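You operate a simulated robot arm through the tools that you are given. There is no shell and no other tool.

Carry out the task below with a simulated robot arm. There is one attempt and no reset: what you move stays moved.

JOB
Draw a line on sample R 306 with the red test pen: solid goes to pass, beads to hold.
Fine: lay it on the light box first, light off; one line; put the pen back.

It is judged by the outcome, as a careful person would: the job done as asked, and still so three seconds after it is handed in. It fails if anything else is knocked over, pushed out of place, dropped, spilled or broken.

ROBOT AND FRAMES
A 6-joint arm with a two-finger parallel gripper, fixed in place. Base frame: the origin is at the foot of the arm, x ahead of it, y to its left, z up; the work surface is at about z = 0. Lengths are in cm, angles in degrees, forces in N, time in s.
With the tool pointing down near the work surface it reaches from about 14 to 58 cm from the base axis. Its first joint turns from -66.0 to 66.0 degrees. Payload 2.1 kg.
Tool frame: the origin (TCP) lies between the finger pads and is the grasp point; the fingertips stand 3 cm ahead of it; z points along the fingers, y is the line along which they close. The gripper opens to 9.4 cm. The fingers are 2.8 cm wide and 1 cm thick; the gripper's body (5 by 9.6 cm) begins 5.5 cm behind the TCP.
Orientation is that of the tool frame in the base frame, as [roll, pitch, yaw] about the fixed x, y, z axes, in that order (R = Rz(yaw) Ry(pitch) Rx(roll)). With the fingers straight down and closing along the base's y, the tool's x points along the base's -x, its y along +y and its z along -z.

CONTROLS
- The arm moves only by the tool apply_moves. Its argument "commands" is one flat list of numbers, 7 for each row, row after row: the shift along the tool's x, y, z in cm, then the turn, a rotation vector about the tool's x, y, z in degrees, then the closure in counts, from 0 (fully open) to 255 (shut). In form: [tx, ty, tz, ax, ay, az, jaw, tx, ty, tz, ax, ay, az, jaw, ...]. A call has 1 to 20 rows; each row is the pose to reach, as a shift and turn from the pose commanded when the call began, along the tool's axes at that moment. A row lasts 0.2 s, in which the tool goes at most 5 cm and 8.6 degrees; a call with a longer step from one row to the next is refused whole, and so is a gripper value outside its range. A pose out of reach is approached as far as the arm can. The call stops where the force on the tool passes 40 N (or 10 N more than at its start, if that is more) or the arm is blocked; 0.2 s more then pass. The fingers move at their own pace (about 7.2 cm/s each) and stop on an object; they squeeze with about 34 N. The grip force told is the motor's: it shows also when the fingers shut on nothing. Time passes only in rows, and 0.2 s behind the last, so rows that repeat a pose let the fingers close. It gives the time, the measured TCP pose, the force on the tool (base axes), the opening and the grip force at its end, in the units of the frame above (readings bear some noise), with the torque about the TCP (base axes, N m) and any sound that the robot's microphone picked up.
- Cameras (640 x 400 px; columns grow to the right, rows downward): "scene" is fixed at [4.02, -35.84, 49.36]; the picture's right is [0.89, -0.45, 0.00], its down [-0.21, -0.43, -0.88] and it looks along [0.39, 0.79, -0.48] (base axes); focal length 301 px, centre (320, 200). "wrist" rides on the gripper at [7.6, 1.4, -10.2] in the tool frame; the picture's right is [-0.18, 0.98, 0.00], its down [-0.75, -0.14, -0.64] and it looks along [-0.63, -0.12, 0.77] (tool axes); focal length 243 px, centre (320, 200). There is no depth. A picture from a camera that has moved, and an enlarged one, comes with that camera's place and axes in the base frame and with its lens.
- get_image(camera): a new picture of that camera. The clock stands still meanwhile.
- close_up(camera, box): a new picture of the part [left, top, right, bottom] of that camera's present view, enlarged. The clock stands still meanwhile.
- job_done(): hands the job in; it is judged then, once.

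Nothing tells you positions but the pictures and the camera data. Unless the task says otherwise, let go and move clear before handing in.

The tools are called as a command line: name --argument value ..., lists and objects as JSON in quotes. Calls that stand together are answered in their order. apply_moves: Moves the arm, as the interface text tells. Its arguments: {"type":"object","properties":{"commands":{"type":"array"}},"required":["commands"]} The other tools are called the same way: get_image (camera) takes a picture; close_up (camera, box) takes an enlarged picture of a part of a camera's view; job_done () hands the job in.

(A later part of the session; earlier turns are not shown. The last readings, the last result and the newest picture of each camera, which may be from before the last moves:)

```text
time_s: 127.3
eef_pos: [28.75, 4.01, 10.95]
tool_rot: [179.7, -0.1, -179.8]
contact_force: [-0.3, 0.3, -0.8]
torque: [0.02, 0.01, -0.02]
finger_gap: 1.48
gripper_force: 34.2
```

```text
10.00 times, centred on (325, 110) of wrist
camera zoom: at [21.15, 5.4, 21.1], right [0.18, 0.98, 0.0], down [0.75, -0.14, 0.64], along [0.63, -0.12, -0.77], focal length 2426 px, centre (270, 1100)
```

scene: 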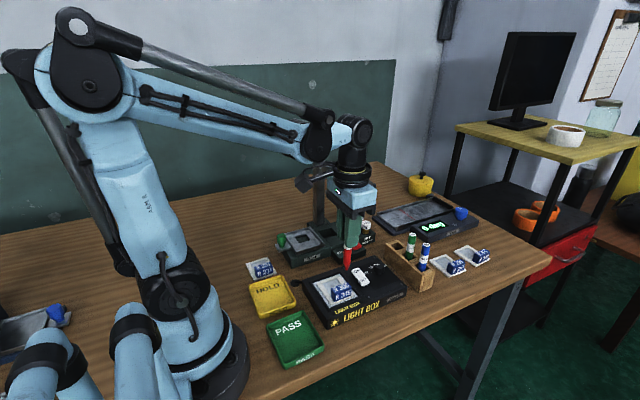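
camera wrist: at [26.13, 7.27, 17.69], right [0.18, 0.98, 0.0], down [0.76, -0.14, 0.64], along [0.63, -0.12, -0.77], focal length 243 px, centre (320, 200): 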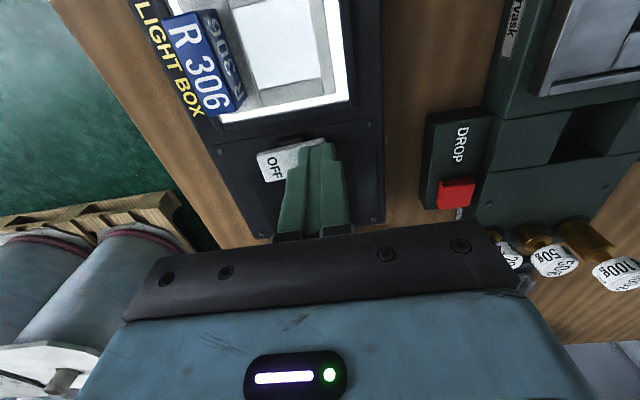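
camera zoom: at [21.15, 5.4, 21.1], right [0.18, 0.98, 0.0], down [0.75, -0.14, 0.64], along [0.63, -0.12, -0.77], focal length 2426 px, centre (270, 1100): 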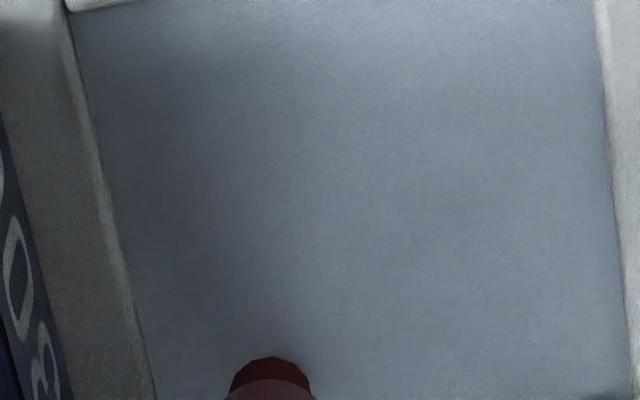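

Still nothing, though the contact was light. Perhaps the film isn't what stops the nib, and I've been pushing through to the panel below it. I'll try retracing with the nib slightly higher, in 0.1 cm steps, and look after each.

apply_moves --commands '[0, 0, -0.1, 0, 0, 0, 255, 0.1, 0.09, -0.1, 0, 0, 0, 255, 0.25, 0.22, -0.1, 0, 0, 0, 255]'

close_up --camera "scene" --box '[325, 262, 353, 288]'

close_up --camera "wrist" --box '[290, 80, 350, 130]'

```text
time_s: 128.1
eef_pos: [28.5, 4.36, 11.02]
tool_rot: [179.8, -0.1, -179.9]
contact_force: [0.5, 0.4, 0.3]
torque: [0.0, 0.03, 0.0]
finger_gap: 1.48
gripper_force: 33.8
```

```text
15.38 times, centred on (339, 275) of scene
camera zoom: at [4.02, -35.84, 49.36], right [0.89, -0.45, 0.0], down [-0.21, -0.43, -0.88], along [0.39, 0.79, -0.48], focal length 4634 px, centre (28, -954)
```

zoom: 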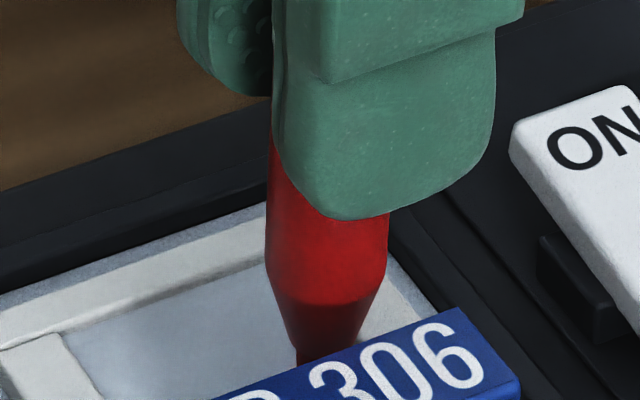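

```text
8.00 times, centred on (320, 105) of wrist
camera zoom: at [20.95, 5.65, 21.17], right [0.18, 0.98, 0.0], down [0.75, -0.14, 0.64], along [0.63, -0.12, -0.77], focal length 1941 px, centre (320, 960)
```

zoom: 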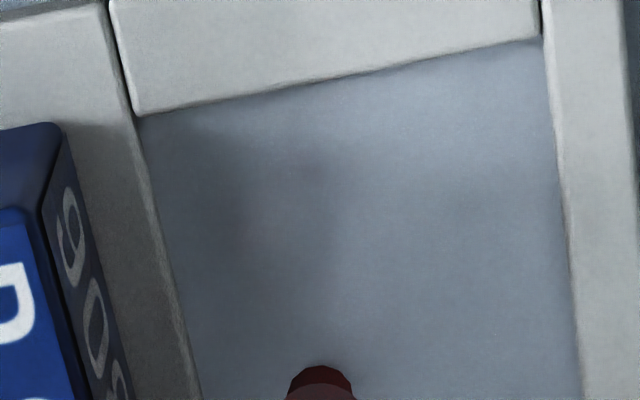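

apply_moves --commands '[0.05, 0.05, -0.1, 0, 0, 0, 255, 0.2, 0.18, -0.1, 0, 0, 0, 255, 0.35, 0.32, -0.1, 0, 0, 0, 255]'

close_up --camera "wrist" --box '[290, 80, 350, 130]'

apply_moves --commands '[0.05, 0.05, -0.1, 0, 0, 0, 255, 0.2, 0.18, -0.1, 0, 0, 0, 255, 0.35, 0.32, -0.1, 0, 0, 0, 255]'

close_up --camera "wrist" --box '[290, 80, 350, 130]'

close_up --camera "scene" --box '[325, 262, 353, 288]'

```text
time_s: 128.9
eef_pos: [28.09, 4.45, 10.95]
tool_rot: [179.8, -0.1, -179.9]
contact_force: [-0.1, -0.6, 0.0]
torque: [0.01, 0.02, 0.02]
finger_gap: 1.49
gripper_force: 33.7
```

```text
8.00 times, centred on (320, 105) of wrist
camera zoom: at [20.56, 5.83, 21.26], right [0.18, 0.98, 0.0], down [0.75, -0.14, 0.64], along [0.63, -0.12, -0.77], focal length 1941 px, centre (320, 960)
```

zoom: 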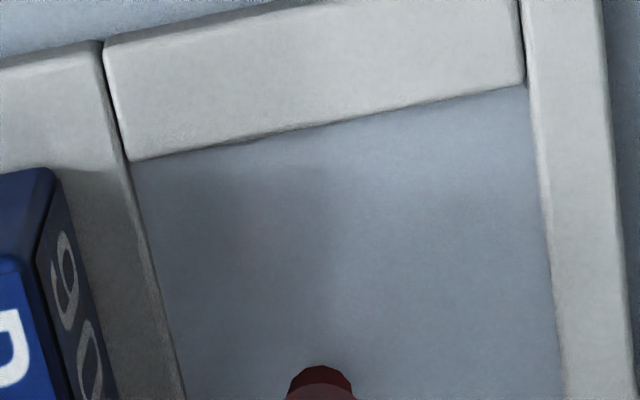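

```text
time_s: 129.7
eef_pos: [27.8, 4.82, 11.13]
tool_rot: [179.8, 0.0, -180.0]
contact_force: [-0.3, 0.4, -0.1]
torque: [0.03, 0.0, 0.0]
finger_gap: 1.48
gripper_force: 33.2
```

```text
8.00 times, centred on (320, 105) of wrist
camera zoom: at [20.26, 6.19, 21.42], right [0.18, 0.98, 0.0], down [0.75, -0.14, 0.64], along [0.63, -0.12, -0.77], focal length 1941 px, centre (320, 960)
```

zoom: 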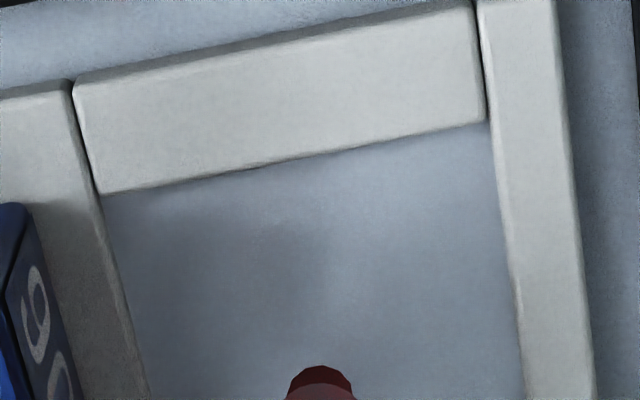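

```text
15.38 times, centred on (339, 275) of scene
camera zoom: at [4.02, -35.84, 49.36], right [0.89, -0.45, 0.0], down [-0.21, -0.43, -0.88], along [0.39, 0.79, -0.48], focal length 4634 px, centre (28, -954)
```

zoom: 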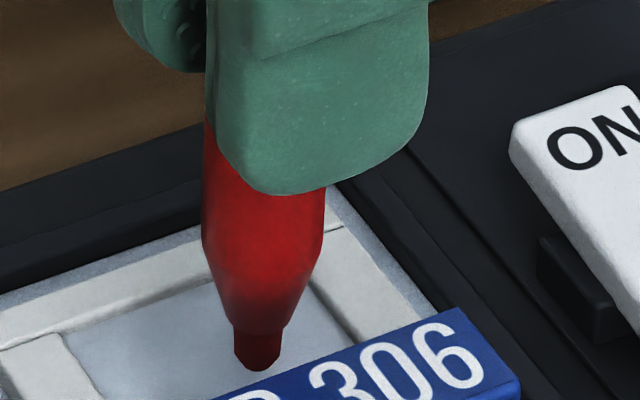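

There is no ink at any height either. Before trying more, I'll look over the whole scene to check for stray marks anywhere and re-verify how the sample sits.

get_image --camera "scene"

close_up --camera "scene" --box '[225, 225, 305, 285]'

close_up --camera "wrist" --box '[200, 20, 460, 230]'

```text
taken
```

scene: 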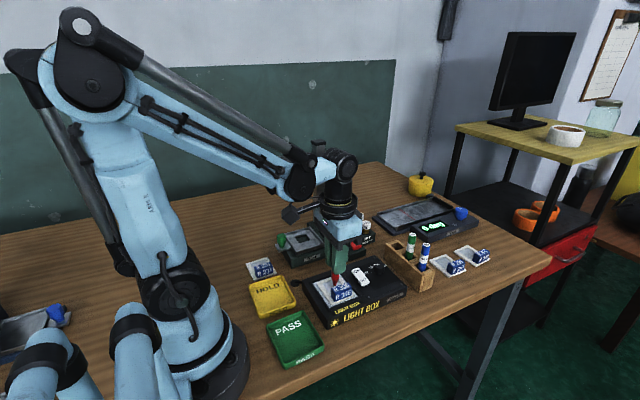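

```text
6.67 times, centred on (265, 255) of scene
camera zoom: at [4.02, -35.84, 49.36], right [0.89, -0.45, 0.0], down [-0.21, -0.43, -0.88], along [0.39, 0.79, -0.48], focal length 2008 px, centre (687, -167)
```

zoom: 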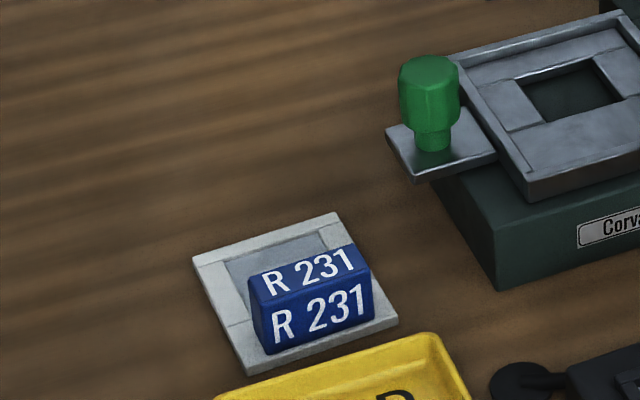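

```text
1.90 times, centred on (330, 125) of wrist
camera zoom: at [20.26, 6.19, 21.42], right [0.18, 0.98, 0.0], down [0.75, -0.14, 0.64], along [0.63, -0.12, -0.77], focal length 462 px, centre (301, 343)
```

zoom: 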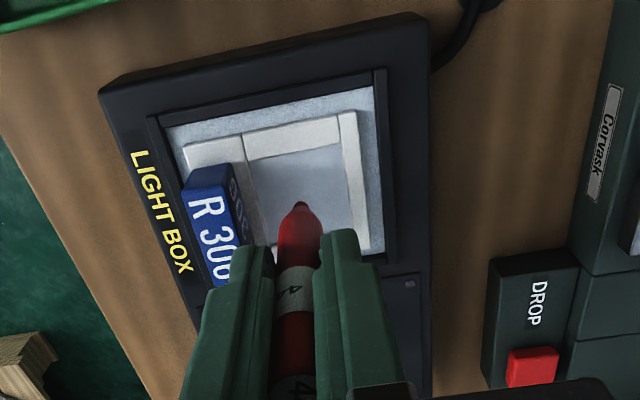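

There are no stray marks and the sample sits properly. I'll test whether speed matters: back on the same track, firm grip, a very slow start and then a brisk finish in one stroke.

apply_moves --commands '[0.4, 0.05, -0.3, 0, 0, 0, 255, 1.1, 0.15, -0.3, 0, 0, 0, 255, 1.65, 0.2, -0.3, 0, 0, 0, 255, 1.65, 0.2, -0.1, 0, 0, 0, 255, 1.65, 0.2, 0.05, 0, 0, 0, 255, 1.65, 0.2, 0.15, 0, 0, 0, 255]'

apply_moves --commands '[0, 0, 0.05, 0, 0, 0, 255, 0, 0, 0.1, 0, 0, 0, 255]'

```text
time_s: 131.1
eef_pos: [26.26, 5.13, 10.95]
tool_rot: [179.8, -0.2, -179.9]
contact_force: [0.2, -0.9, -0.5]
torque: [0.02, 0.01, -0.04]
finger_gap: 1.46
gripper_force: 34.0
```

```text
time_s: 131.7
eef_pos: [26.2, 5.01, 10.92]
tool_rot: [179.8, -0.1, -179.9]
contact_force: [-0.9, 0.1, -0.1]
torque: [-0.01, 0.02, 0.01]
finger_gap: 1.47
gripper_force: 34.1
```

apply_moves --commands '[0, 0, 0.06, 0, 0, 0, 255]'

close_up --camera "scene" --box '[325, 265, 353, 291]'

```text
time_s: 132.1
eef_pos: [26.21, 5.1, 10.89]
tool_rot: [179.8, -0.1, -180.0]
contact_force: [0.2, -0.6, -0.1]
torque: [-0.01, 0.03, 0.01]
finger_gap: 1.49
gripper_force: 34.5
```

```text
15.38 times, centred on (339, 278) of scene
camera zoom: at [4.02, -35.84, 49.36], right [0.89, -0.45, 0.0], down [-0.21, -0.43, -0.88], along [0.39, 0.79, -0.48], focal length 4634 px, centre (28, -1000)
```

zoom: 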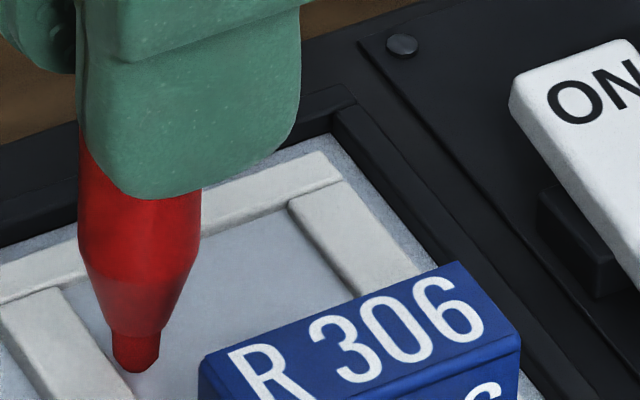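

apply_moves --commands '[0, 0, 0.06, 0, 0, 0, 255]'

close_up --camera "scene" --box '[325, 265, 353, 291]'

```text
time_s: 132.5
eef_pos: [26.1, 5.05, 10.82]
tool_rot: [179.8, -0.1, -179.9]
contact_force: [-1.3, 1.8, 11.4]
torque: [0.08, -0.02, -0.02]
finger_gap: 1.5
gripper_force: 34.3
```

```text
15.38 times, centred on (339, 278) of scene
camera zoom: at [4.01, -35.84, 49.36], right [0.89, -0.45, 0.0], down [-0.21, -0.43, -0.88], along [0.39, 0.79, -0.48], focal length 4634 px, centre (28, -1000)
```

zoom: 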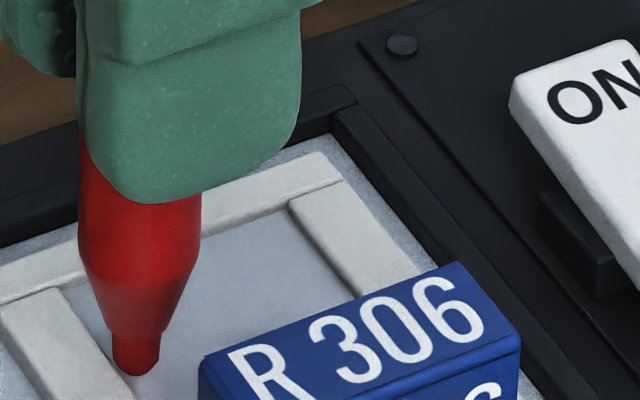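

apply_moves --commands '[-0.08, 0, 0, 0, 0, 0, 255, -0.16, 0, 0, 0, 0, 0, 255, -0.24, 0, 0, 0, 0, 0, 255, -0.32, 0, 0, 0, 0, 0, 255, -0.4, 0, 0, 0, 0, 0, 255, -0.48, 0, 0, 0, 0, 0, 255, -0.56, 0, 0, 0, 0, 0, 255, -0.64, 0, 0, 0, 0, 0, 255, -0.72, 0, 0, 0, 0, 0, 255, -0.8, 0, 0, 0, 0, 0, 255]'

close_up --camera "wrist" --box '[290, 85, 350, 130]'

close_up --camera "scene" --box '[325, 265, 353, 291]'

```text
time_s: 134.7
eef_pos: [26.96, 4.98, 10.65]
tool_rot: [179.9, -0.2, -179.8]
contact_force: [-0.1, 0.5, -0.5]
torque: [-0.01, 0.02, 0.0]
finger_gap: 1.46
gripper_force: 34.0
```

```text
8.89 times, centred on (320, 108) of wrist
camera zoom: at [19.36, 6.37, 21.07], right [0.18, 0.98, 0.0], down [0.75, -0.14, 0.64], along [0.63, -0.12, -0.77], focal length 2157 px, centre (320, 1022)
```

zoom: 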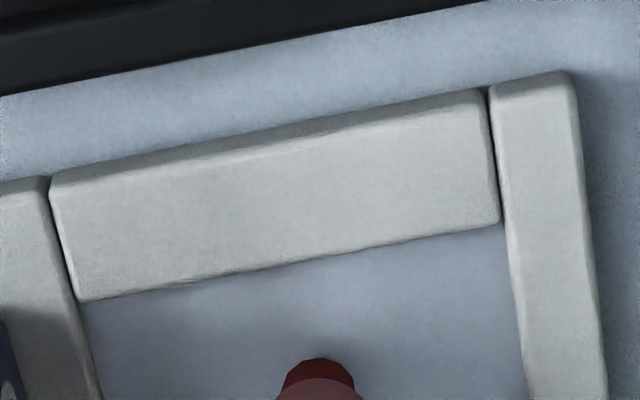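

```text
15.38 times, centred on (339, 278) of scene
camera zoom: at [4.02, -35.84, 49.36], right [0.89, -0.45, 0.0], down [-0.21, -0.43, -0.88], along [0.39, 0.79, -0.48], focal length 4634 px, centre (28, -1000)
```

zoom: 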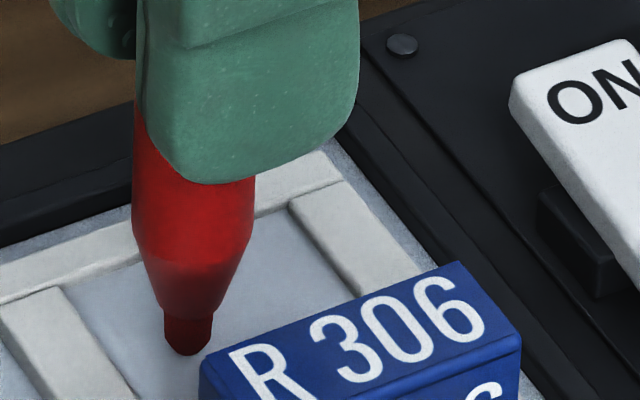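

apply_moves --commands '[0, 0, 0.06, 0, 0, 0, 255]'

apply_moves --commands '[0, 0, 0.05, 0, 0, 0, 255]'

```text
time_s: 135.1
eef_pos: [26.96, 4.99, 10.63]
tool_rot: [179.8, -0.1, -179.9]
contact_force: [-1.3, 1.3, 8.1]
torque: [0.08, 0.09, 0.01]
finger_gap: 1.49
gripper_force: 33.9
```

```text
time_s: 135.5
eef_pos: [26.94, 5.0, 10.75]
tool_rot: [179.8, 0.0, -180.0]
contact_force: [-2.5, -2.7, 15.5]
torque: [-0.18, 0.18, 0.01]
finger_gap: 1.47
gripper_force: 34.5
```

apply_moves --commands '[-0.9, 0, 0.02, 0, 0, 0, 255, -1.85, 0, 0.04, 0, 0, 0, 255]'

close_up --camera "wrist" --box '[280, 60, 380, 140]'

close_up --camera "scene" --box '[325, 265, 353, 291]'

```text
time_s: 136.1
eef_pos: [28.84, 5.01, 10.49]
tool_rot: [179.7, -0.1, -180.0]
contact_force: [-6.2, 0.7, 22.8]
torque: [0.03, 0.52, -0.04]
finger_gap: 1.46
gripper_force: 34.7
```

```text
5.00 times, centred on (330, 100) of wrist
camera zoom: at [21.19, 6.48, 20.81], right [0.18, 0.98, 0.0], down [0.76, -0.14, 0.64], along [0.63, -0.11, -0.77], focal length 1213 px, centre (270, 700)
```

zoom: 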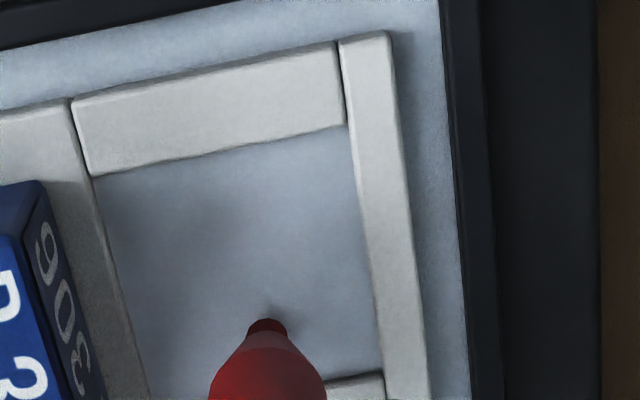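

```text
15.38 times, centred on (339, 278) of scene
camera zoom: at [4.01, -35.84, 49.36], right [0.89, -0.45, 0.0], down [-0.21, -0.43, -0.88], along [0.39, 0.79, -0.48], focal length 4634 px, centre (28, -1000)
```

zoom: 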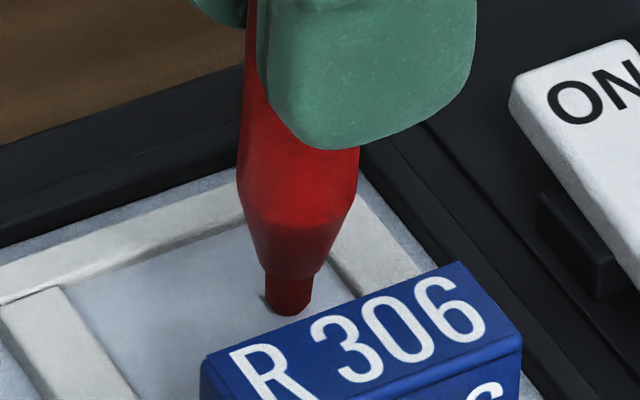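

Speed isn't the cause either. The remaining possibility is that the ink only shows against another background, so I'll return the pen to its slot, then pick up the sample and inspect it away from the white panel.

apply_moves --commands '[0, 0, -0.4, 0, 0, 0, 255, 0, 0, -1.2, 0, 0, 0, 255, 0, 0, -2.4, 0, 0, 0, 255, -0.3, 0.05, -3.8, 0, 0, 0, 255, -0.9, 0.15, -5.2, 0, 0, 0, 255, -1.9, 0.35, -6.4, 0, 0, 0, 255, -3.3, 0.6, -7.2, 0, 0, 0, 255, -5.0, 0.95, -7.5, 0, 0, 0, 255, -7.0, 1.35, -7.5, 0, 0, 0, 255, -9.0, 1.7, -7.5, 0, 0, 0, 255, -11.0, 2.1, -7.5, 0, 0, 0, 255, -13.0, 2.5, -7.5, 0, 0, 0, 255, -14.8, 2.8, -7.5, 0, 0, 0, 255, -16.3, 3.1, -7.5, 0, 0, 0, 255, -17.5, 3.25, -7.4, 0, 0, 0, 255, -18.0, 3.33, -7.0, 0, 0, 0, 255, -18.0, 3.33, -6.2, 0, 0, 0, 255, -18.0, 3.33, -5.2, 0, 0, 0, 255, -18.0, 3.33, -4.4, 0, 0, 0, 255, -18.0, 3.33, -4.2, 0, 0, 0, 255]'

close_up --camera "wrist" --box '[200, 60, 420, 240]'

close_up --camera "scene" --box '[365, 200, 445, 300]'

```text
time_s: 140.3
eef_pos: [46.77, 8.47, 14.94]
tool_rot: [179.8, -0.1, -179.9]
contact_force: [-0.4, 0.1, 0.0]
torque: [0.04, 0.01, 0.0]
finger_gap: 1.51
gripper_force: 33.8
```

```text
2.22 times, centred on (310, 150) of wrist
camera zoom: at [39.17, 9.84, 25.03], right [0.18, 0.98, 0.0], down [0.75, -0.14, 0.64], along [0.63, -0.12, -0.77], focal length 539 px, centre (342, 311)
```

zoom: 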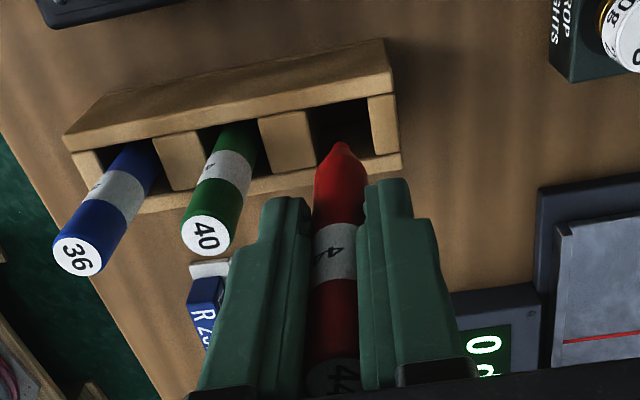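

```text
4.00 times, centred on (405, 250) of scene
camera zoom: at [4.02, -35.84, 49.36], right [0.89, -0.45, 0.0], down [-0.21, -0.43, -0.88], along [0.39, 0.79, -0.48], focal length 1205 px, centre (-20, 0)
```

zoom: 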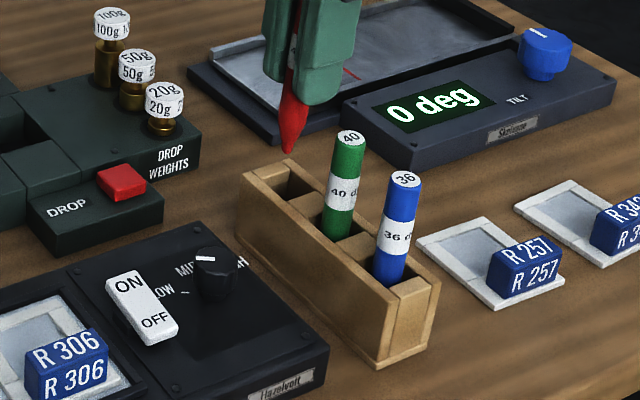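

apply_moves --commands '[0, 0.02, 0.6, 0, 0, 0, 255, 0, 0.03, 1.3, 0, 0, 0, 255, 0, 0.03, 2.0, 0, 0, 0, 255, 0, 0.03, 2.7, 0, 0, 0, 255, 0, 0.03, 3.4, 0, 0, 0, 255, 0, 0.03, 4.1, 0, 0, 0, 255, 0, 0.03, 4.8, 0, 0, 0, 255, 0, 0.03, 5.4, 0, 0, 0, 255, 0, 0.03, 5.8, 0, 0, 0, 255]'

apply_moves --commands '[0, 0, 0.15, 0, 0, 0, 255]'

apply_moves --commands '[0, 0, 0.12, 0, 0, 0, 255]'

```text
time_s: 142.3
eef_pos: [46.87, 8.42, 8.96]
tool_rot: [179.8, -0.2, -179.9]
contact_force: [3.0, 1.0, 1.3]
torque: [0.01, -0.17, -0.01]
finger_gap: 1.49
gripper_force: 33.3
```

```text
time_s: 142.7
eef_pos: [46.83, 8.53, 8.88]
tool_rot: [179.8, -0.1, -179.9]
contact_force: [5.5, 0.4, 0.4]
torque: [0.0, -0.27, -0.02]
finger_gap: 1.5
gripper_force: 34.3
```

```text
time_s: 143.1
eef_pos: [46.79, 8.28, 8.78]
tool_rot: [180.0, -0.1, 179.9]
contact_force: [6.1, -1.6, 1.1]
torque: [-0.05, -0.29, -0.01]
finger_gap: 1.5
gripper_force: 33.6
```

The pen is leaning on the slot's low-x wall (6 N sideways). I'll ease the tool toward +x a little to relieve that.

apply_moves --commands '[-0.15, 0, 0, 0, 0, 0, 255, -0.15, 0, 0, 0, 0, 0, 255]'

close_up --camera "scene" --box '[375, 210, 445, 290]'

close_up --camera "wrist" --box '[200, 60, 420, 240]'

```text
time_s: 143.7
eef_pos: [46.96, 8.34, 8.64]
tool_rot: [179.8, -0.1, -179.9]
contact_force: [0.2, 0.3, -0.3]
torque: [0.02, 0.02, -0.02]
finger_gap: 1.5
gripper_force: 34.0
```

```text
5.00 times, centred on (410, 250) of scene
camera zoom: at [4.02, -35.84, 49.36], right [0.89, -0.45, 0.0], down [-0.21, -0.43, -0.88], along [0.39, 0.79, -0.48], focal length 1506 px, centre (-130, -50)
```

zoom: 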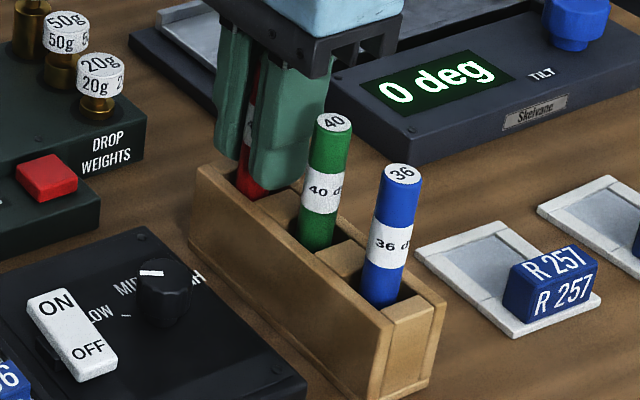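

```text
2.22 times, centred on (310, 150) of wrist
camera zoom: at [39.35, 9.75, 18.97], right [0.18, 0.98, 0.0], down [0.76, -0.14, 0.64], along [0.63, -0.12, -0.77], focal length 539 px, centre (342, 311)
```

zoom: 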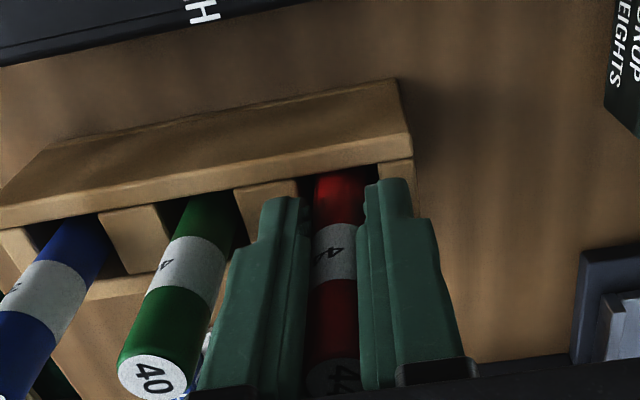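

apply_moves --commands '[0, 0, 0.1, 0, 0, 0, 255]'

apply_moves --commands '[0, 0, 0.1, 0, 0, 0, 255]'

```text
time_s: 144.1
eef_pos: [47.01, 8.38, 8.68]
tool_rot: [179.7, -0.1, -179.9]
contact_force: [0.4, -0.3, 0.1]
torque: [-0.03, 0.02, -0.01]
finger_gap: 1.5
gripper_force: 34.1
```

```text
time_s: 144.5
eef_pos: [47.01, 8.36, 8.52]
tool_rot: [179.8, -0.1, -179.9]
contact_force: [-0.5, -0.3, -0.5]
torque: [-0.01, 0.03, -0.01]
finger_gap: 1.5
gripper_force: 33.4
```

apply_moves --commands '[0, 0, 0.12, 0, 0, 0, 255]'

```text
time_s: 144.9
eef_pos: [47.01, 8.47, 8.33]
tool_rot: [179.8, 0.0, -179.9]
contact_force: [0.5, 0.1, -0.1]
torque: [-0.02, -0.02, -0.01]
finger_gap: 1.49
gripper_force: 33.9
```

apply_moves --commands '[0, 0, 0, 0, 0, 0, 217, 0, 0, 0, 0, 0, 0, 216.6, 0, 0, 0, 0, 0, 0, 216.4, 0, 0, 0, 0, 0, 0, 216.2, 0, 0, 0, 0, 0, 0, 216, 0, 0, 0, 0, 0, 0, 215, 0, 0, 0, 0, 0, 0, 214]'

close_up --camera "scene" --box '[375, 210, 445, 290]'

```text
time_s: 146.5
eef_pos: [47.0, 8.45, 8.45]
tool_rot: [179.8, -0.1, -179.9]
contact_force: [-0.9, 0.4, -0.7]
torque: [-0.02, 0.02, -0.02]
finger_gap: 1.59
gripper_force: 0.6
```

```text
5.00 times, centred on (410, 250) of scene
camera zoom: at [4.02, -35.84, 49.36], right [0.89, -0.45, 0.0], down [-0.21, -0.43, -0.88], along [0.39, 0.79, -0.48], focal length 1506 px, centre (-130, -50)
```

zoom: 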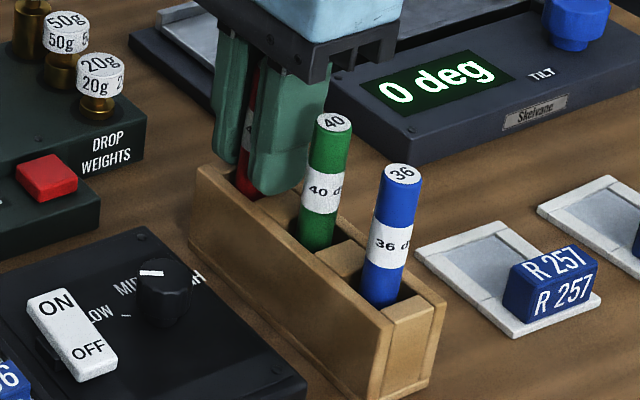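

apply_moves --commands '[0, 0, 0, 0, 0, 0, 200, 0, 0, 0, 0, 0, 0, 174, 0, 0, 0, 0, 0, 0, 174, 0, 0, -1.0, 0, 0, 0, 174, 0, 0, -2.5, 0, 0, 0, 174, 0, 0, -4.5, 0, 0, 0, 174, 0, 0, -6.5, 0, 0, 0, 174, 0, 0, -8.5, 0, 0, 0, 174, 0, 0, -9.5, 0, 0, 0, 174]'

close_up --camera "scene" --box '[365, 190, 445, 290]'

close_up --camera "wrist" --box '[190, 50, 370, 190]'

```text
time_s: 148.5
eef_pos: [46.93, 8.36, 17.93]
tool_rot: [179.8, -0.1, -179.9]
contact_force: [0.3, -0.1, 0.2]
torque: [0.0, -0.02, 0.01]
finger_gap: 3.02
gripper_force: 0.1
```

```text
4.00 times, centred on (405, 240) of scene
camera zoom: at [4.02, -35.84, 49.36], right [0.89, -0.45, 0.0], down [-0.21, -0.43, -0.88], along [0.39, 0.79, -0.48], focal length 1205 px, centre (-20, 40)
```

zoom: 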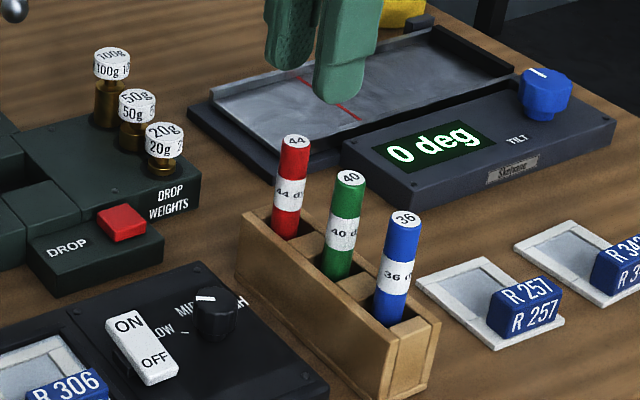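

```text
2.86 times, centred on (280, 120) of wrist
camera zoom: at [39.37, 9.75, 28.15], right [0.18, 0.98, 0.0], down [0.75, -0.14, 0.64], along [0.63, -0.12, -0.77], focal length 693 px, centre (434, 429)
```

zoom: 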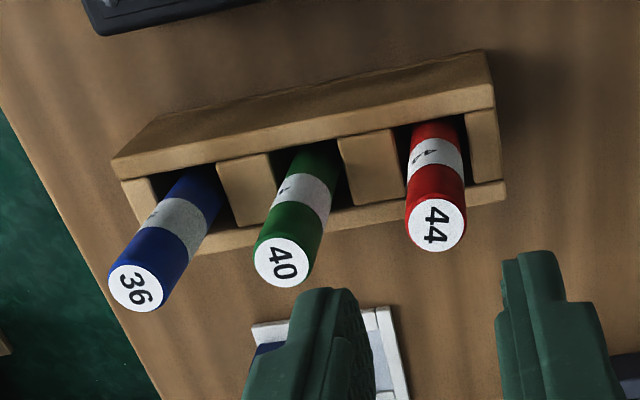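

apply_moves --commands '[2.5, -0.2, 0, 0, 0, 0, 150, 5.5, -0.5, 0, 0, 0, 0, 120, 8.5, -0.8, 0, 0, 0, 0, 80, 11.5, -1.1, 0, 0, 0, 0, 40, 14.5, -1.4, 0, 0, 0, 0, 0, 17.5, -1.7, 0.5, 0, 0, 0, 0, 20.5, -2.0, 2.0, 0, 0, 0, 0, 23.0, -2.2, 4.0, 0, 0, 0, 0, 24.8, -2.3, 6.0, 0, 0, 0, 0, 25.3, -2.3, 7.5, 0, 0, 0, 0, 25.3, -2.3, 7.5, 0, 0, 0, 0]'

close_up --camera "wrist" --box '[275, 140, 375, 210]'

close_up --camera "wrist" --box '[298, 160, 348, 200]'

```text
time_s: 150.9
eef_pos: [21.5, 5.9, 10.55]
tool_rot: [179.7, -0.1, -179.8]
contact_force: [0.0, 0.3, -0.2]
torque: [-0.01, -0.02, -0.01]
finger_gap: 9.4
gripper_force: 0.0
```

```text
5.71 times, centred on (325, 175) of wrist
camera zoom: at [14.01, 7.34, 20.73], right [0.18, 0.98, 0.0], down [0.75, -0.14, 0.64], along [0.63, -0.12, -0.77], focal length 1386 px, centre (291, 343)
```

zoom: 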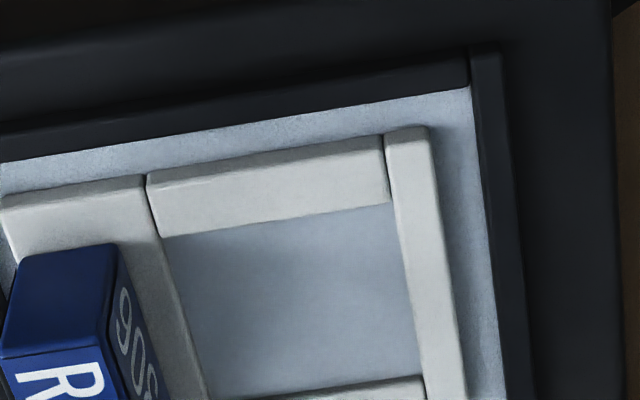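

```text
10.00 times, centred on (323, 180) of wrist
camera zoom: at [14.01, 7.34, 20.73], right [0.18, 0.98, 0.0], down [0.75, -0.14, 0.64], along [0.63, -0.12, -0.77], focal length 2426 px, centre (290, 400)
```

zoom: 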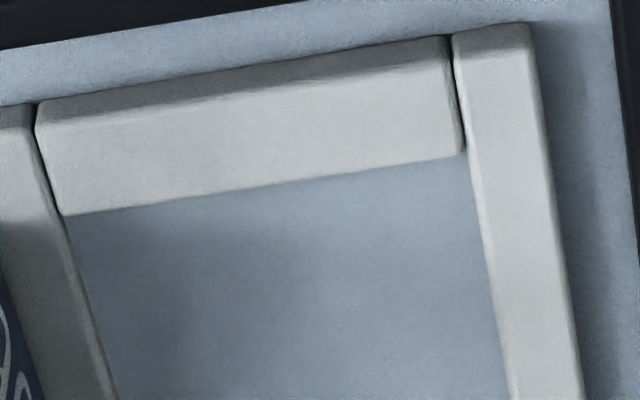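

The film is still blank. Let me double-check that the pen in the rack is really the only "red test pen": there is another red object on the drop stand's arm.

close_up --camera "scene" --box '[300, 130, 370, 220]'

close_up --camera "scene" --box '[385, 215, 435, 260]'

get_image --camera "scene"

close_up --camera "scene" --box '[0, 270, 100, 370]'

close_up --camera "scene" --box '[570, 0, 640, 110]'

```text
4.44 times, centred on (335, 175) of scene
camera zoom: at [4.02, -35.84, 49.36], right [0.89, -0.45, 0.0], down [-0.21, -0.43, -0.88], along [0.39, 0.79, -0.48], focal length 1339 px, centre (253, 311)
```

zoom: 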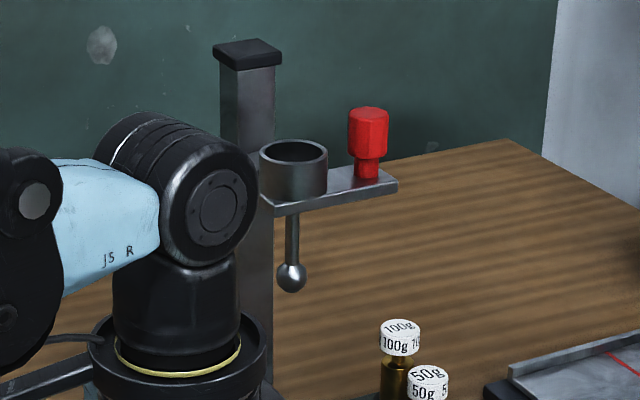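

```text
8.89 times, centred on (410, 238) of scene
camera zoom: at [4.02, -35.84, 49.36], right [0.89, -0.45, 0.0], down [-0.21, -0.43, -0.88], along [0.39, 0.79, -0.48], focal length 2677 px, centre (-480, -133)
```

zoom: 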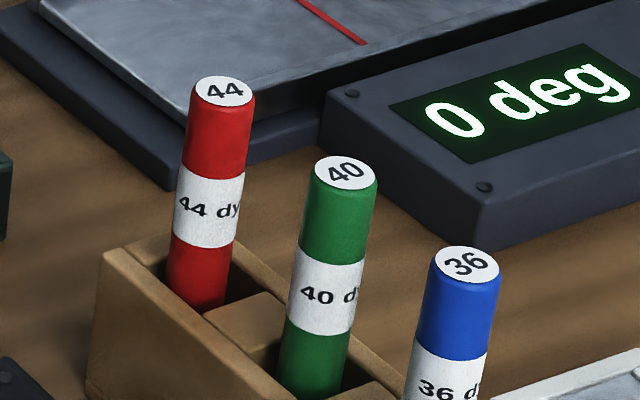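

```text
taken
```

scene: 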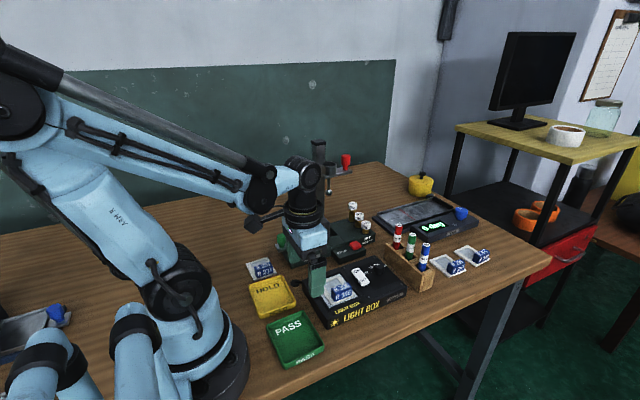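

```text
4.00 times, centred on (50, 320) of scene
camera zoom: at [4.02, -35.84, 49.36], right [0.89, -0.45, 0.0], down [-0.21, -0.43, -0.88], along [0.39, 0.79, -0.48], focal length 1205 px, centre (1400, -280)
```

zoom: 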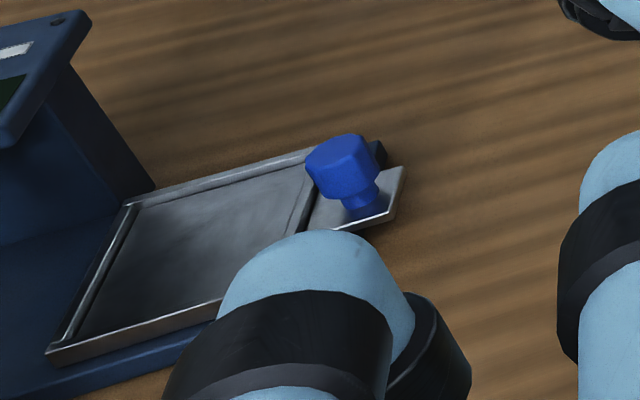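

```text
3.64 times, centred on (605, 55) of scene
camera zoom: at [4.02, -35.84, 49.36], right [0.89, -0.45, 0.0], down [-0.21, -0.43, -0.88], along [0.39, 0.79, -0.48], focal length 1095 px, centre (-716, 727)
```

zoom: 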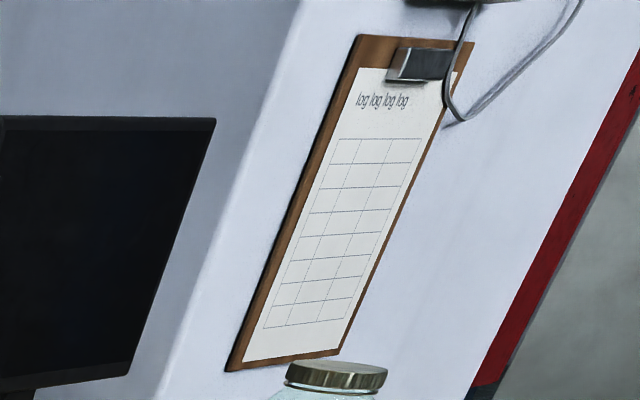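

The only red test pen is the one I used. So far no single stroke was both long (over 3 cm), uninterrupted and moderate in force, and ink may only be laid when all three hold. I'll fetch the pen once more and do touch-down, a full diagonal stroke and lift-off in one go, with a half-strength grip limiting the pressure.

apply_moves --commands '[-1.0, 0.1, -2.0, 0, 0, 0, 0, -3.0, 0.3, -4.0, 0, 0, 0, 0, -5.5, 0.5, -6.0, 0, 0, 0, 60, -8.5, 0.8, -7.5, 0, 0, 0, 110, -11.5, 1.1, -7.5, 0, 0, 0, 150, -14.5, 1.4, -7.5, 0, 0, 0, 174, -17.5, 1.7, -7.5, 0, 0, 0, 174, -20.5, 2.0, -7.5, 0, 0, 0, 174, -23.0, 2.2, -7.5, 0, 0, 0, 174, -24.7, 2.32, -7.0, 0, 0, 0, 174, -25.2, 2.32, -5.5, 0, 0, 0, 174, -25.2, 2.32, -3.5, 0, 0, 0, 174, -25.2, 2.32, -3.0, 0, 0, 0, 174, -25.2, 2.32, -3.0, 0, 0, 0, 174]'

close_up --camera "wrist" --box '[200, 70, 420, 230]'

```text
time_s: 153.9
eef_pos: [46.96, 8.39, 13.31]
tool_rot: [179.9, -0.1, -179.9]
contact_force: [-0.1, -1.0, 0.2]
torque: [0.0, -0.01, 0.02]
finger_gap: 3.01
gripper_force: 0.0
```

```text
2.50 times, centred on (310, 150) of wrist
camera zoom: at [39.39, 9.82, 23.62], right [0.18, 0.98, 0.0], down [0.75, -0.14, 0.64], along [0.63, -0.12, -0.77], focal length 606 px, centre (345, 325)
```

zoom: 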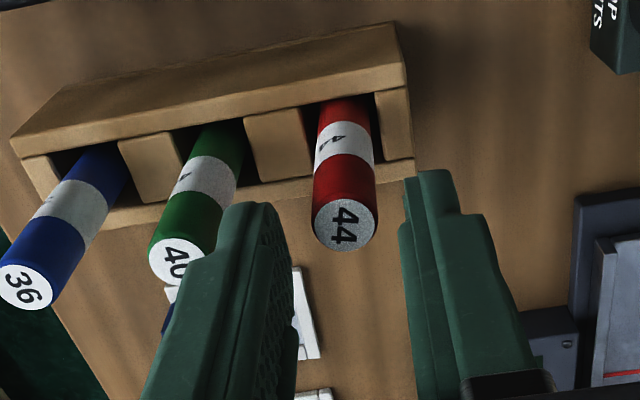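

apply_moves --commands '[0.1, 0.03, 0.6, 0, 0, 0, 174, 0.13, 0.03, 1.6, 0, 0, 0, 174, 0.13, 0.03, 2.6, 0, 0, 0, 174, 0.13, 0.03, 3.6, 0, 0, 0, 174, 0.13, 0.03, 4.3, 0, 0, 0, 174, 0.13, 0.03, 4.5, 0, 0, 0, 174, 0.13, 0.03, 4.5, 0, 0, 0, 200, 0.13, 0.03, 4.5, 0, 0, 0, 255, 0.13, 0.03, 4.5, 0, 0, 0, 255]'

close_up --camera "wrist" --box '[200, 70, 420, 230]'

```text
time_s: 155.9
eef_pos: [46.74, 8.39, 9.0]
tool_rot: [179.8, -0.1, -179.9]
contact_force: [-0.6, 0.0, 0.0]
torque: [-0.04, 0.01, -0.02]
finger_gap: 1.49
gripper_force: 33.9
```

```text
2.50 times, centred on (310, 150) of wrist
camera zoom: at [39.15, 9.84, 19.16], right [0.18, 0.98, 0.0], down [0.75, -0.14, 0.64], along [0.63, -0.12, -0.77], focal length 606 px, centre (345, 325)
```

zoom: 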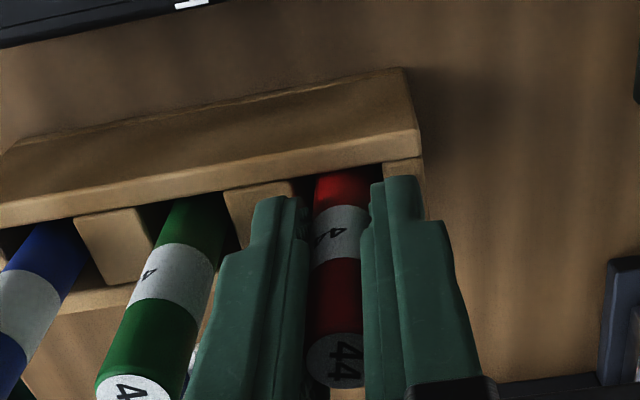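

apply_moves --commands '[0, 0, -0.3, 0, 0, 0, 255, 0, 0, -0.9, 0, 0, 0, 255, 0, 0, -1.8, 0, 0, 0, 255, 0, 0, -2.9, 0, 0, 0, 255, 0, 0, -4.1, 0, 0, 0, 255, 0, 0, -5.3, 0, 0, 0, 255, 0, 0, -6.4, 0, 0, 0, 255, 0, 0, -7.4, 0, 0, 0, 255, 0, 0, -8.1, 0, 0, 0, 255, 0.4, 0, -8.5, 0, 0, 0, 255, 1.2, -0.1, -8.7, 0, 0, 0, 255, 2.4, -0.2, -8.7, 0, 0, 0, 255, 4.0, -0.4, -8.7, 0, 0, 0, 255, 6.0, -0.6, -8.7, 0, 0, 0, 255, 8.0, -0.8, -8.7, 0, 0, 0, 255, 10.0, -1.1, -8.7, 0, 0, 0, 255]'

apply_moves --commands '[2.0, -0.2, 0, 0, 0, 0, 255, 4.0, -0.4, 0.2, 0, 0, 0, 255, 6.0, -0.6, 0.6, 0, 0, 0, 255, 7.8, -0.8, 1.2, 0, 0, 0, 255, 9.2, -1.0, 1.9, 0, 0, 0, 255, 10.1, -1.1, 2.6, 0, 0, 0, 255, 10.5, -1.1, 3.4, 0, 0, 0, 255, 10.5, -1.1, 4.2, 0, 0, 0, 255, 10.5, -1.1, 4.9, 0, 0, 0, 255, 10.5, -1.1, 5.5, 0, 0, 0, 255, 10.5, -1.1, 5.6, 0, 0, 0, 255, 10.5, -1.1, 5.6, 0, 0, 0, 255]'

close_up --camera "wrist" --box '[260, 70, 400, 190]'

close_up --camera "scene" --box '[315, 255, 365, 300]'

```text
time_s: 159.3
eef_pos: [36.37, 7.16, 17.56]
tool_rot: [179.7, -0.1, -179.9]
contact_force: [-0.7, -0.1, -0.1]
torque: [0.0, -0.01, 0.0]
finger_gap: 1.49
gripper_force: 34.0
```

```text
time_s: 161.9
eef_pos: [26.26, 6.18, 12.1]
tool_rot: [179.9, -0.2, -179.9]
contact_force: [0.3, -0.4, -0.3]
torque: [-0.02, 0.01, -0.03]
finger_gap: 1.5
gripper_force: 33.7
```

```text
3.33 times, centred on (330, 130) of wrist
camera zoom: at [18.51, 7.64, 22.24], right [0.18, 0.98, 0.0], down [0.75, -0.14, 0.64], along [0.63, -0.12, -0.77], focal length 809 px, centre (287, 433)
```

zoom: 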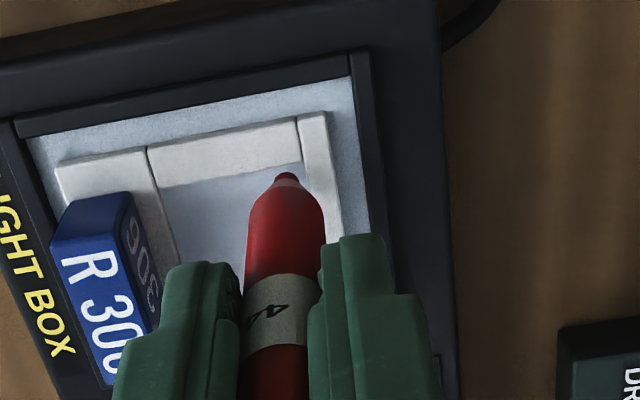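

```text
8.89 times, centred on (340, 278) of scene
camera zoom: at [4.02, -35.84, 49.36], right [0.89, -0.45, 0.0], down [-0.21, -0.43, -0.88], along [0.39, 0.79, -0.48], focal length 2677 px, centre (142, -489)
```

zoom: 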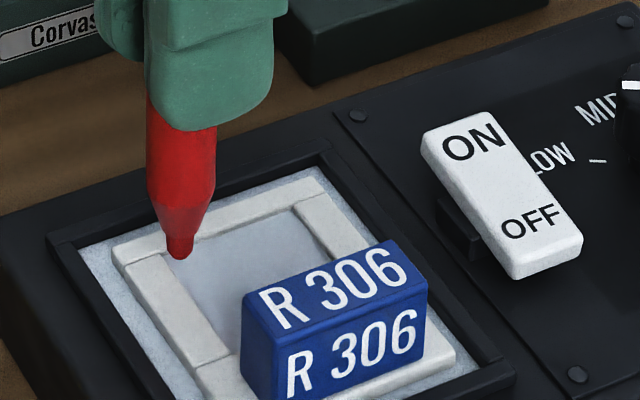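

apply_moves --commands '[0, 0, 0.15, 0, 0, 0, 217, 0, 0, 0.25, 0, 0, 0, 217]'

```text
time_s: 162.5
eef_pos: [26.03, 6.12, 11.73]
tool_rot: [179.8, 0.0, -180.0]
contact_force: [0.4, 0.5, 0.3]
torque: [0.0, 0.01, -0.04]
finger_gap: 1.53
gripper_force: 24.8
```

apply_moves --commands '[0, 0, 0.2, 0, 0, 0, 217, 0, 0, 0.35, 0, 0, 0, 217, -0.3, -0.27, 0.4, 0, 0, 0, 217, -0.6, -0.54, 0.45, 0, 0, 0, 217, -0.9, -0.81, 0.5, 0, 0, 0, 217, -1.2, -1.08, 0.55, 0, 0, 0, 217, -1.5, -1.35, 0.6, 0, 0, 0, 217, -1.8, -1.62, 0.65, 0, 0, 0, 217, -2.1, -1.89, 0.7, 0, 0, 0, 217, -2.35, -2.12, 0.75, 0, 0, 0, 217, -2.55, -2.3, 0.8, 0, 0, 0, 217]'

close_up --camera "wrist" --box '[260, 50, 400, 200]'

close_up --camera "scene" --box '[315, 255, 365, 300]'

```text
time_s: 164.9
eef_pos: [28.83, 4.04, 11.22]
tool_rot: [179.8, -0.1, -180.0]
contact_force: [-0.4, 1.4, 0.9]
torque: [0.06, 0.05, 0.01]
finger_gap: 1.54
gripper_force: 12.6
```

```text
2.67 times, centred on (330, 125) of wrist
camera zoom: at [21.2, 5.27, 21.29], right [0.18, 0.98, 0.0], down [0.75, -0.14, 0.64], along [0.63, -0.12, -0.77], focal length 647 px, centre (293, 400)
```

zoom: 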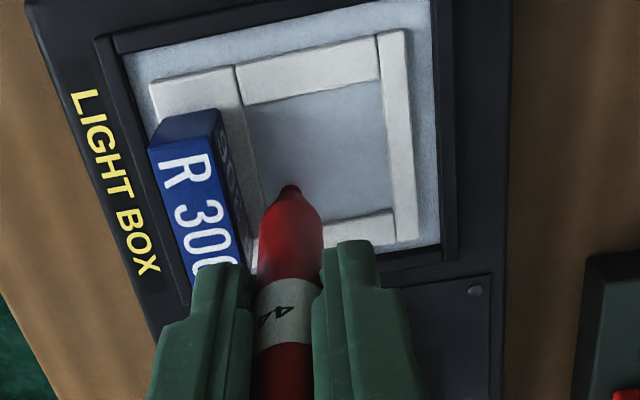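

```text
8.89 times, centred on (340, 278) of scene
camera zoom: at [4.02, -35.84, 49.36], right [0.89, -0.45, 0.0], down [-0.21, -0.43, -0.88], along [0.39, 0.79, -0.48], focal length 2677 px, centre (142, -489)
```

zoom: 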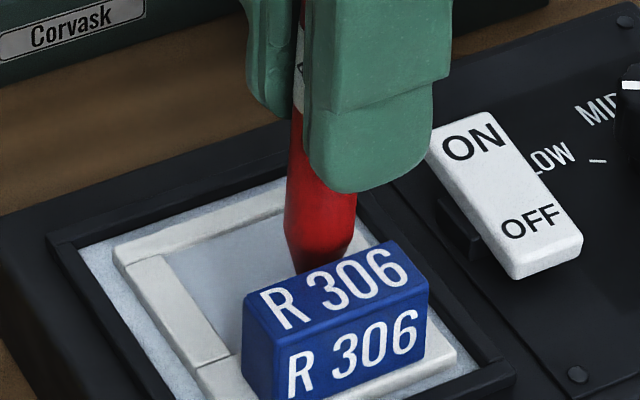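

apply_moves --commands '[0, 0, 0, 0, 0, 0, 255, 0, 0, 0, 0, 0, 0, 255, 0, 0, -0.5, 0, 0, 0, 255, 0, 0, -1.2, 0, 0, 0, 255, 0, 0, -1.5, 0, 0, 0, 255]'

close_up --camera "wrist" --box '[240, 40, 420, 220]'

close_up --camera "scene" --box '[315, 240, 375, 300]'

```text
time_s: 166.1
eef_pos: [28.66, 3.94, 12.46]
tool_rot: [179.8, -0.1, -179.8]
contact_force: [-0.1, 0.9, 0.3]
torque: [-0.04, 0.01, -0.01]
finger_gap: 1.5
gripper_force: 34.0
```

```text
2.22 times, centred on (330, 130) of wrist
camera zoom: at [21.12, 5.25, 22.69], right [0.18, 0.98, 0.0], down [0.75, -0.14, 0.64], along [0.63, -0.12, -0.77], focal length 539 px, centre (298, 356)
```

zoom: 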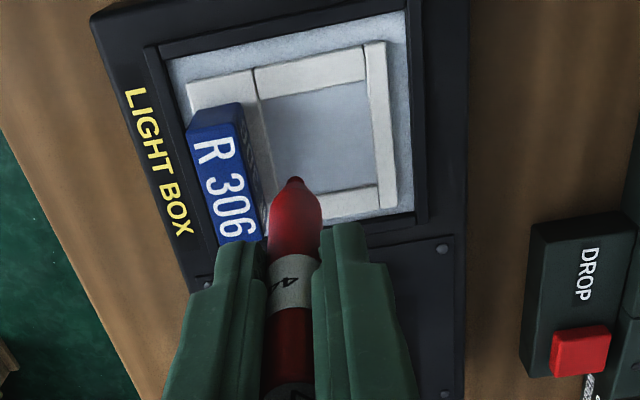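

```text
6.67 times, centred on (345, 270) of scene
camera zoom: at [4.02, -35.84, 49.36], right [0.89, -0.45, 0.0], down [-0.21, -0.43, -0.88], along [0.39, 0.79, -0.48], focal length 2008 px, centre (153, -267)
```

zoom: 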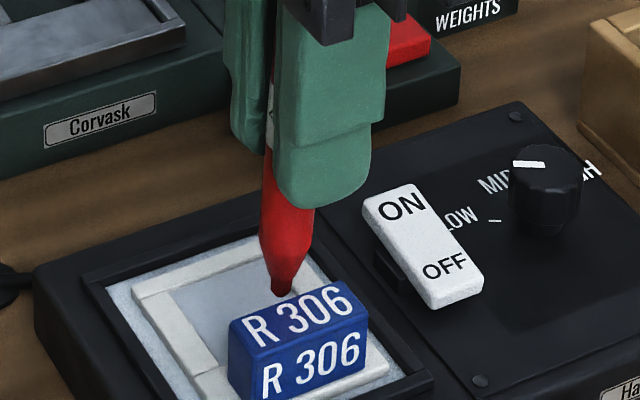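

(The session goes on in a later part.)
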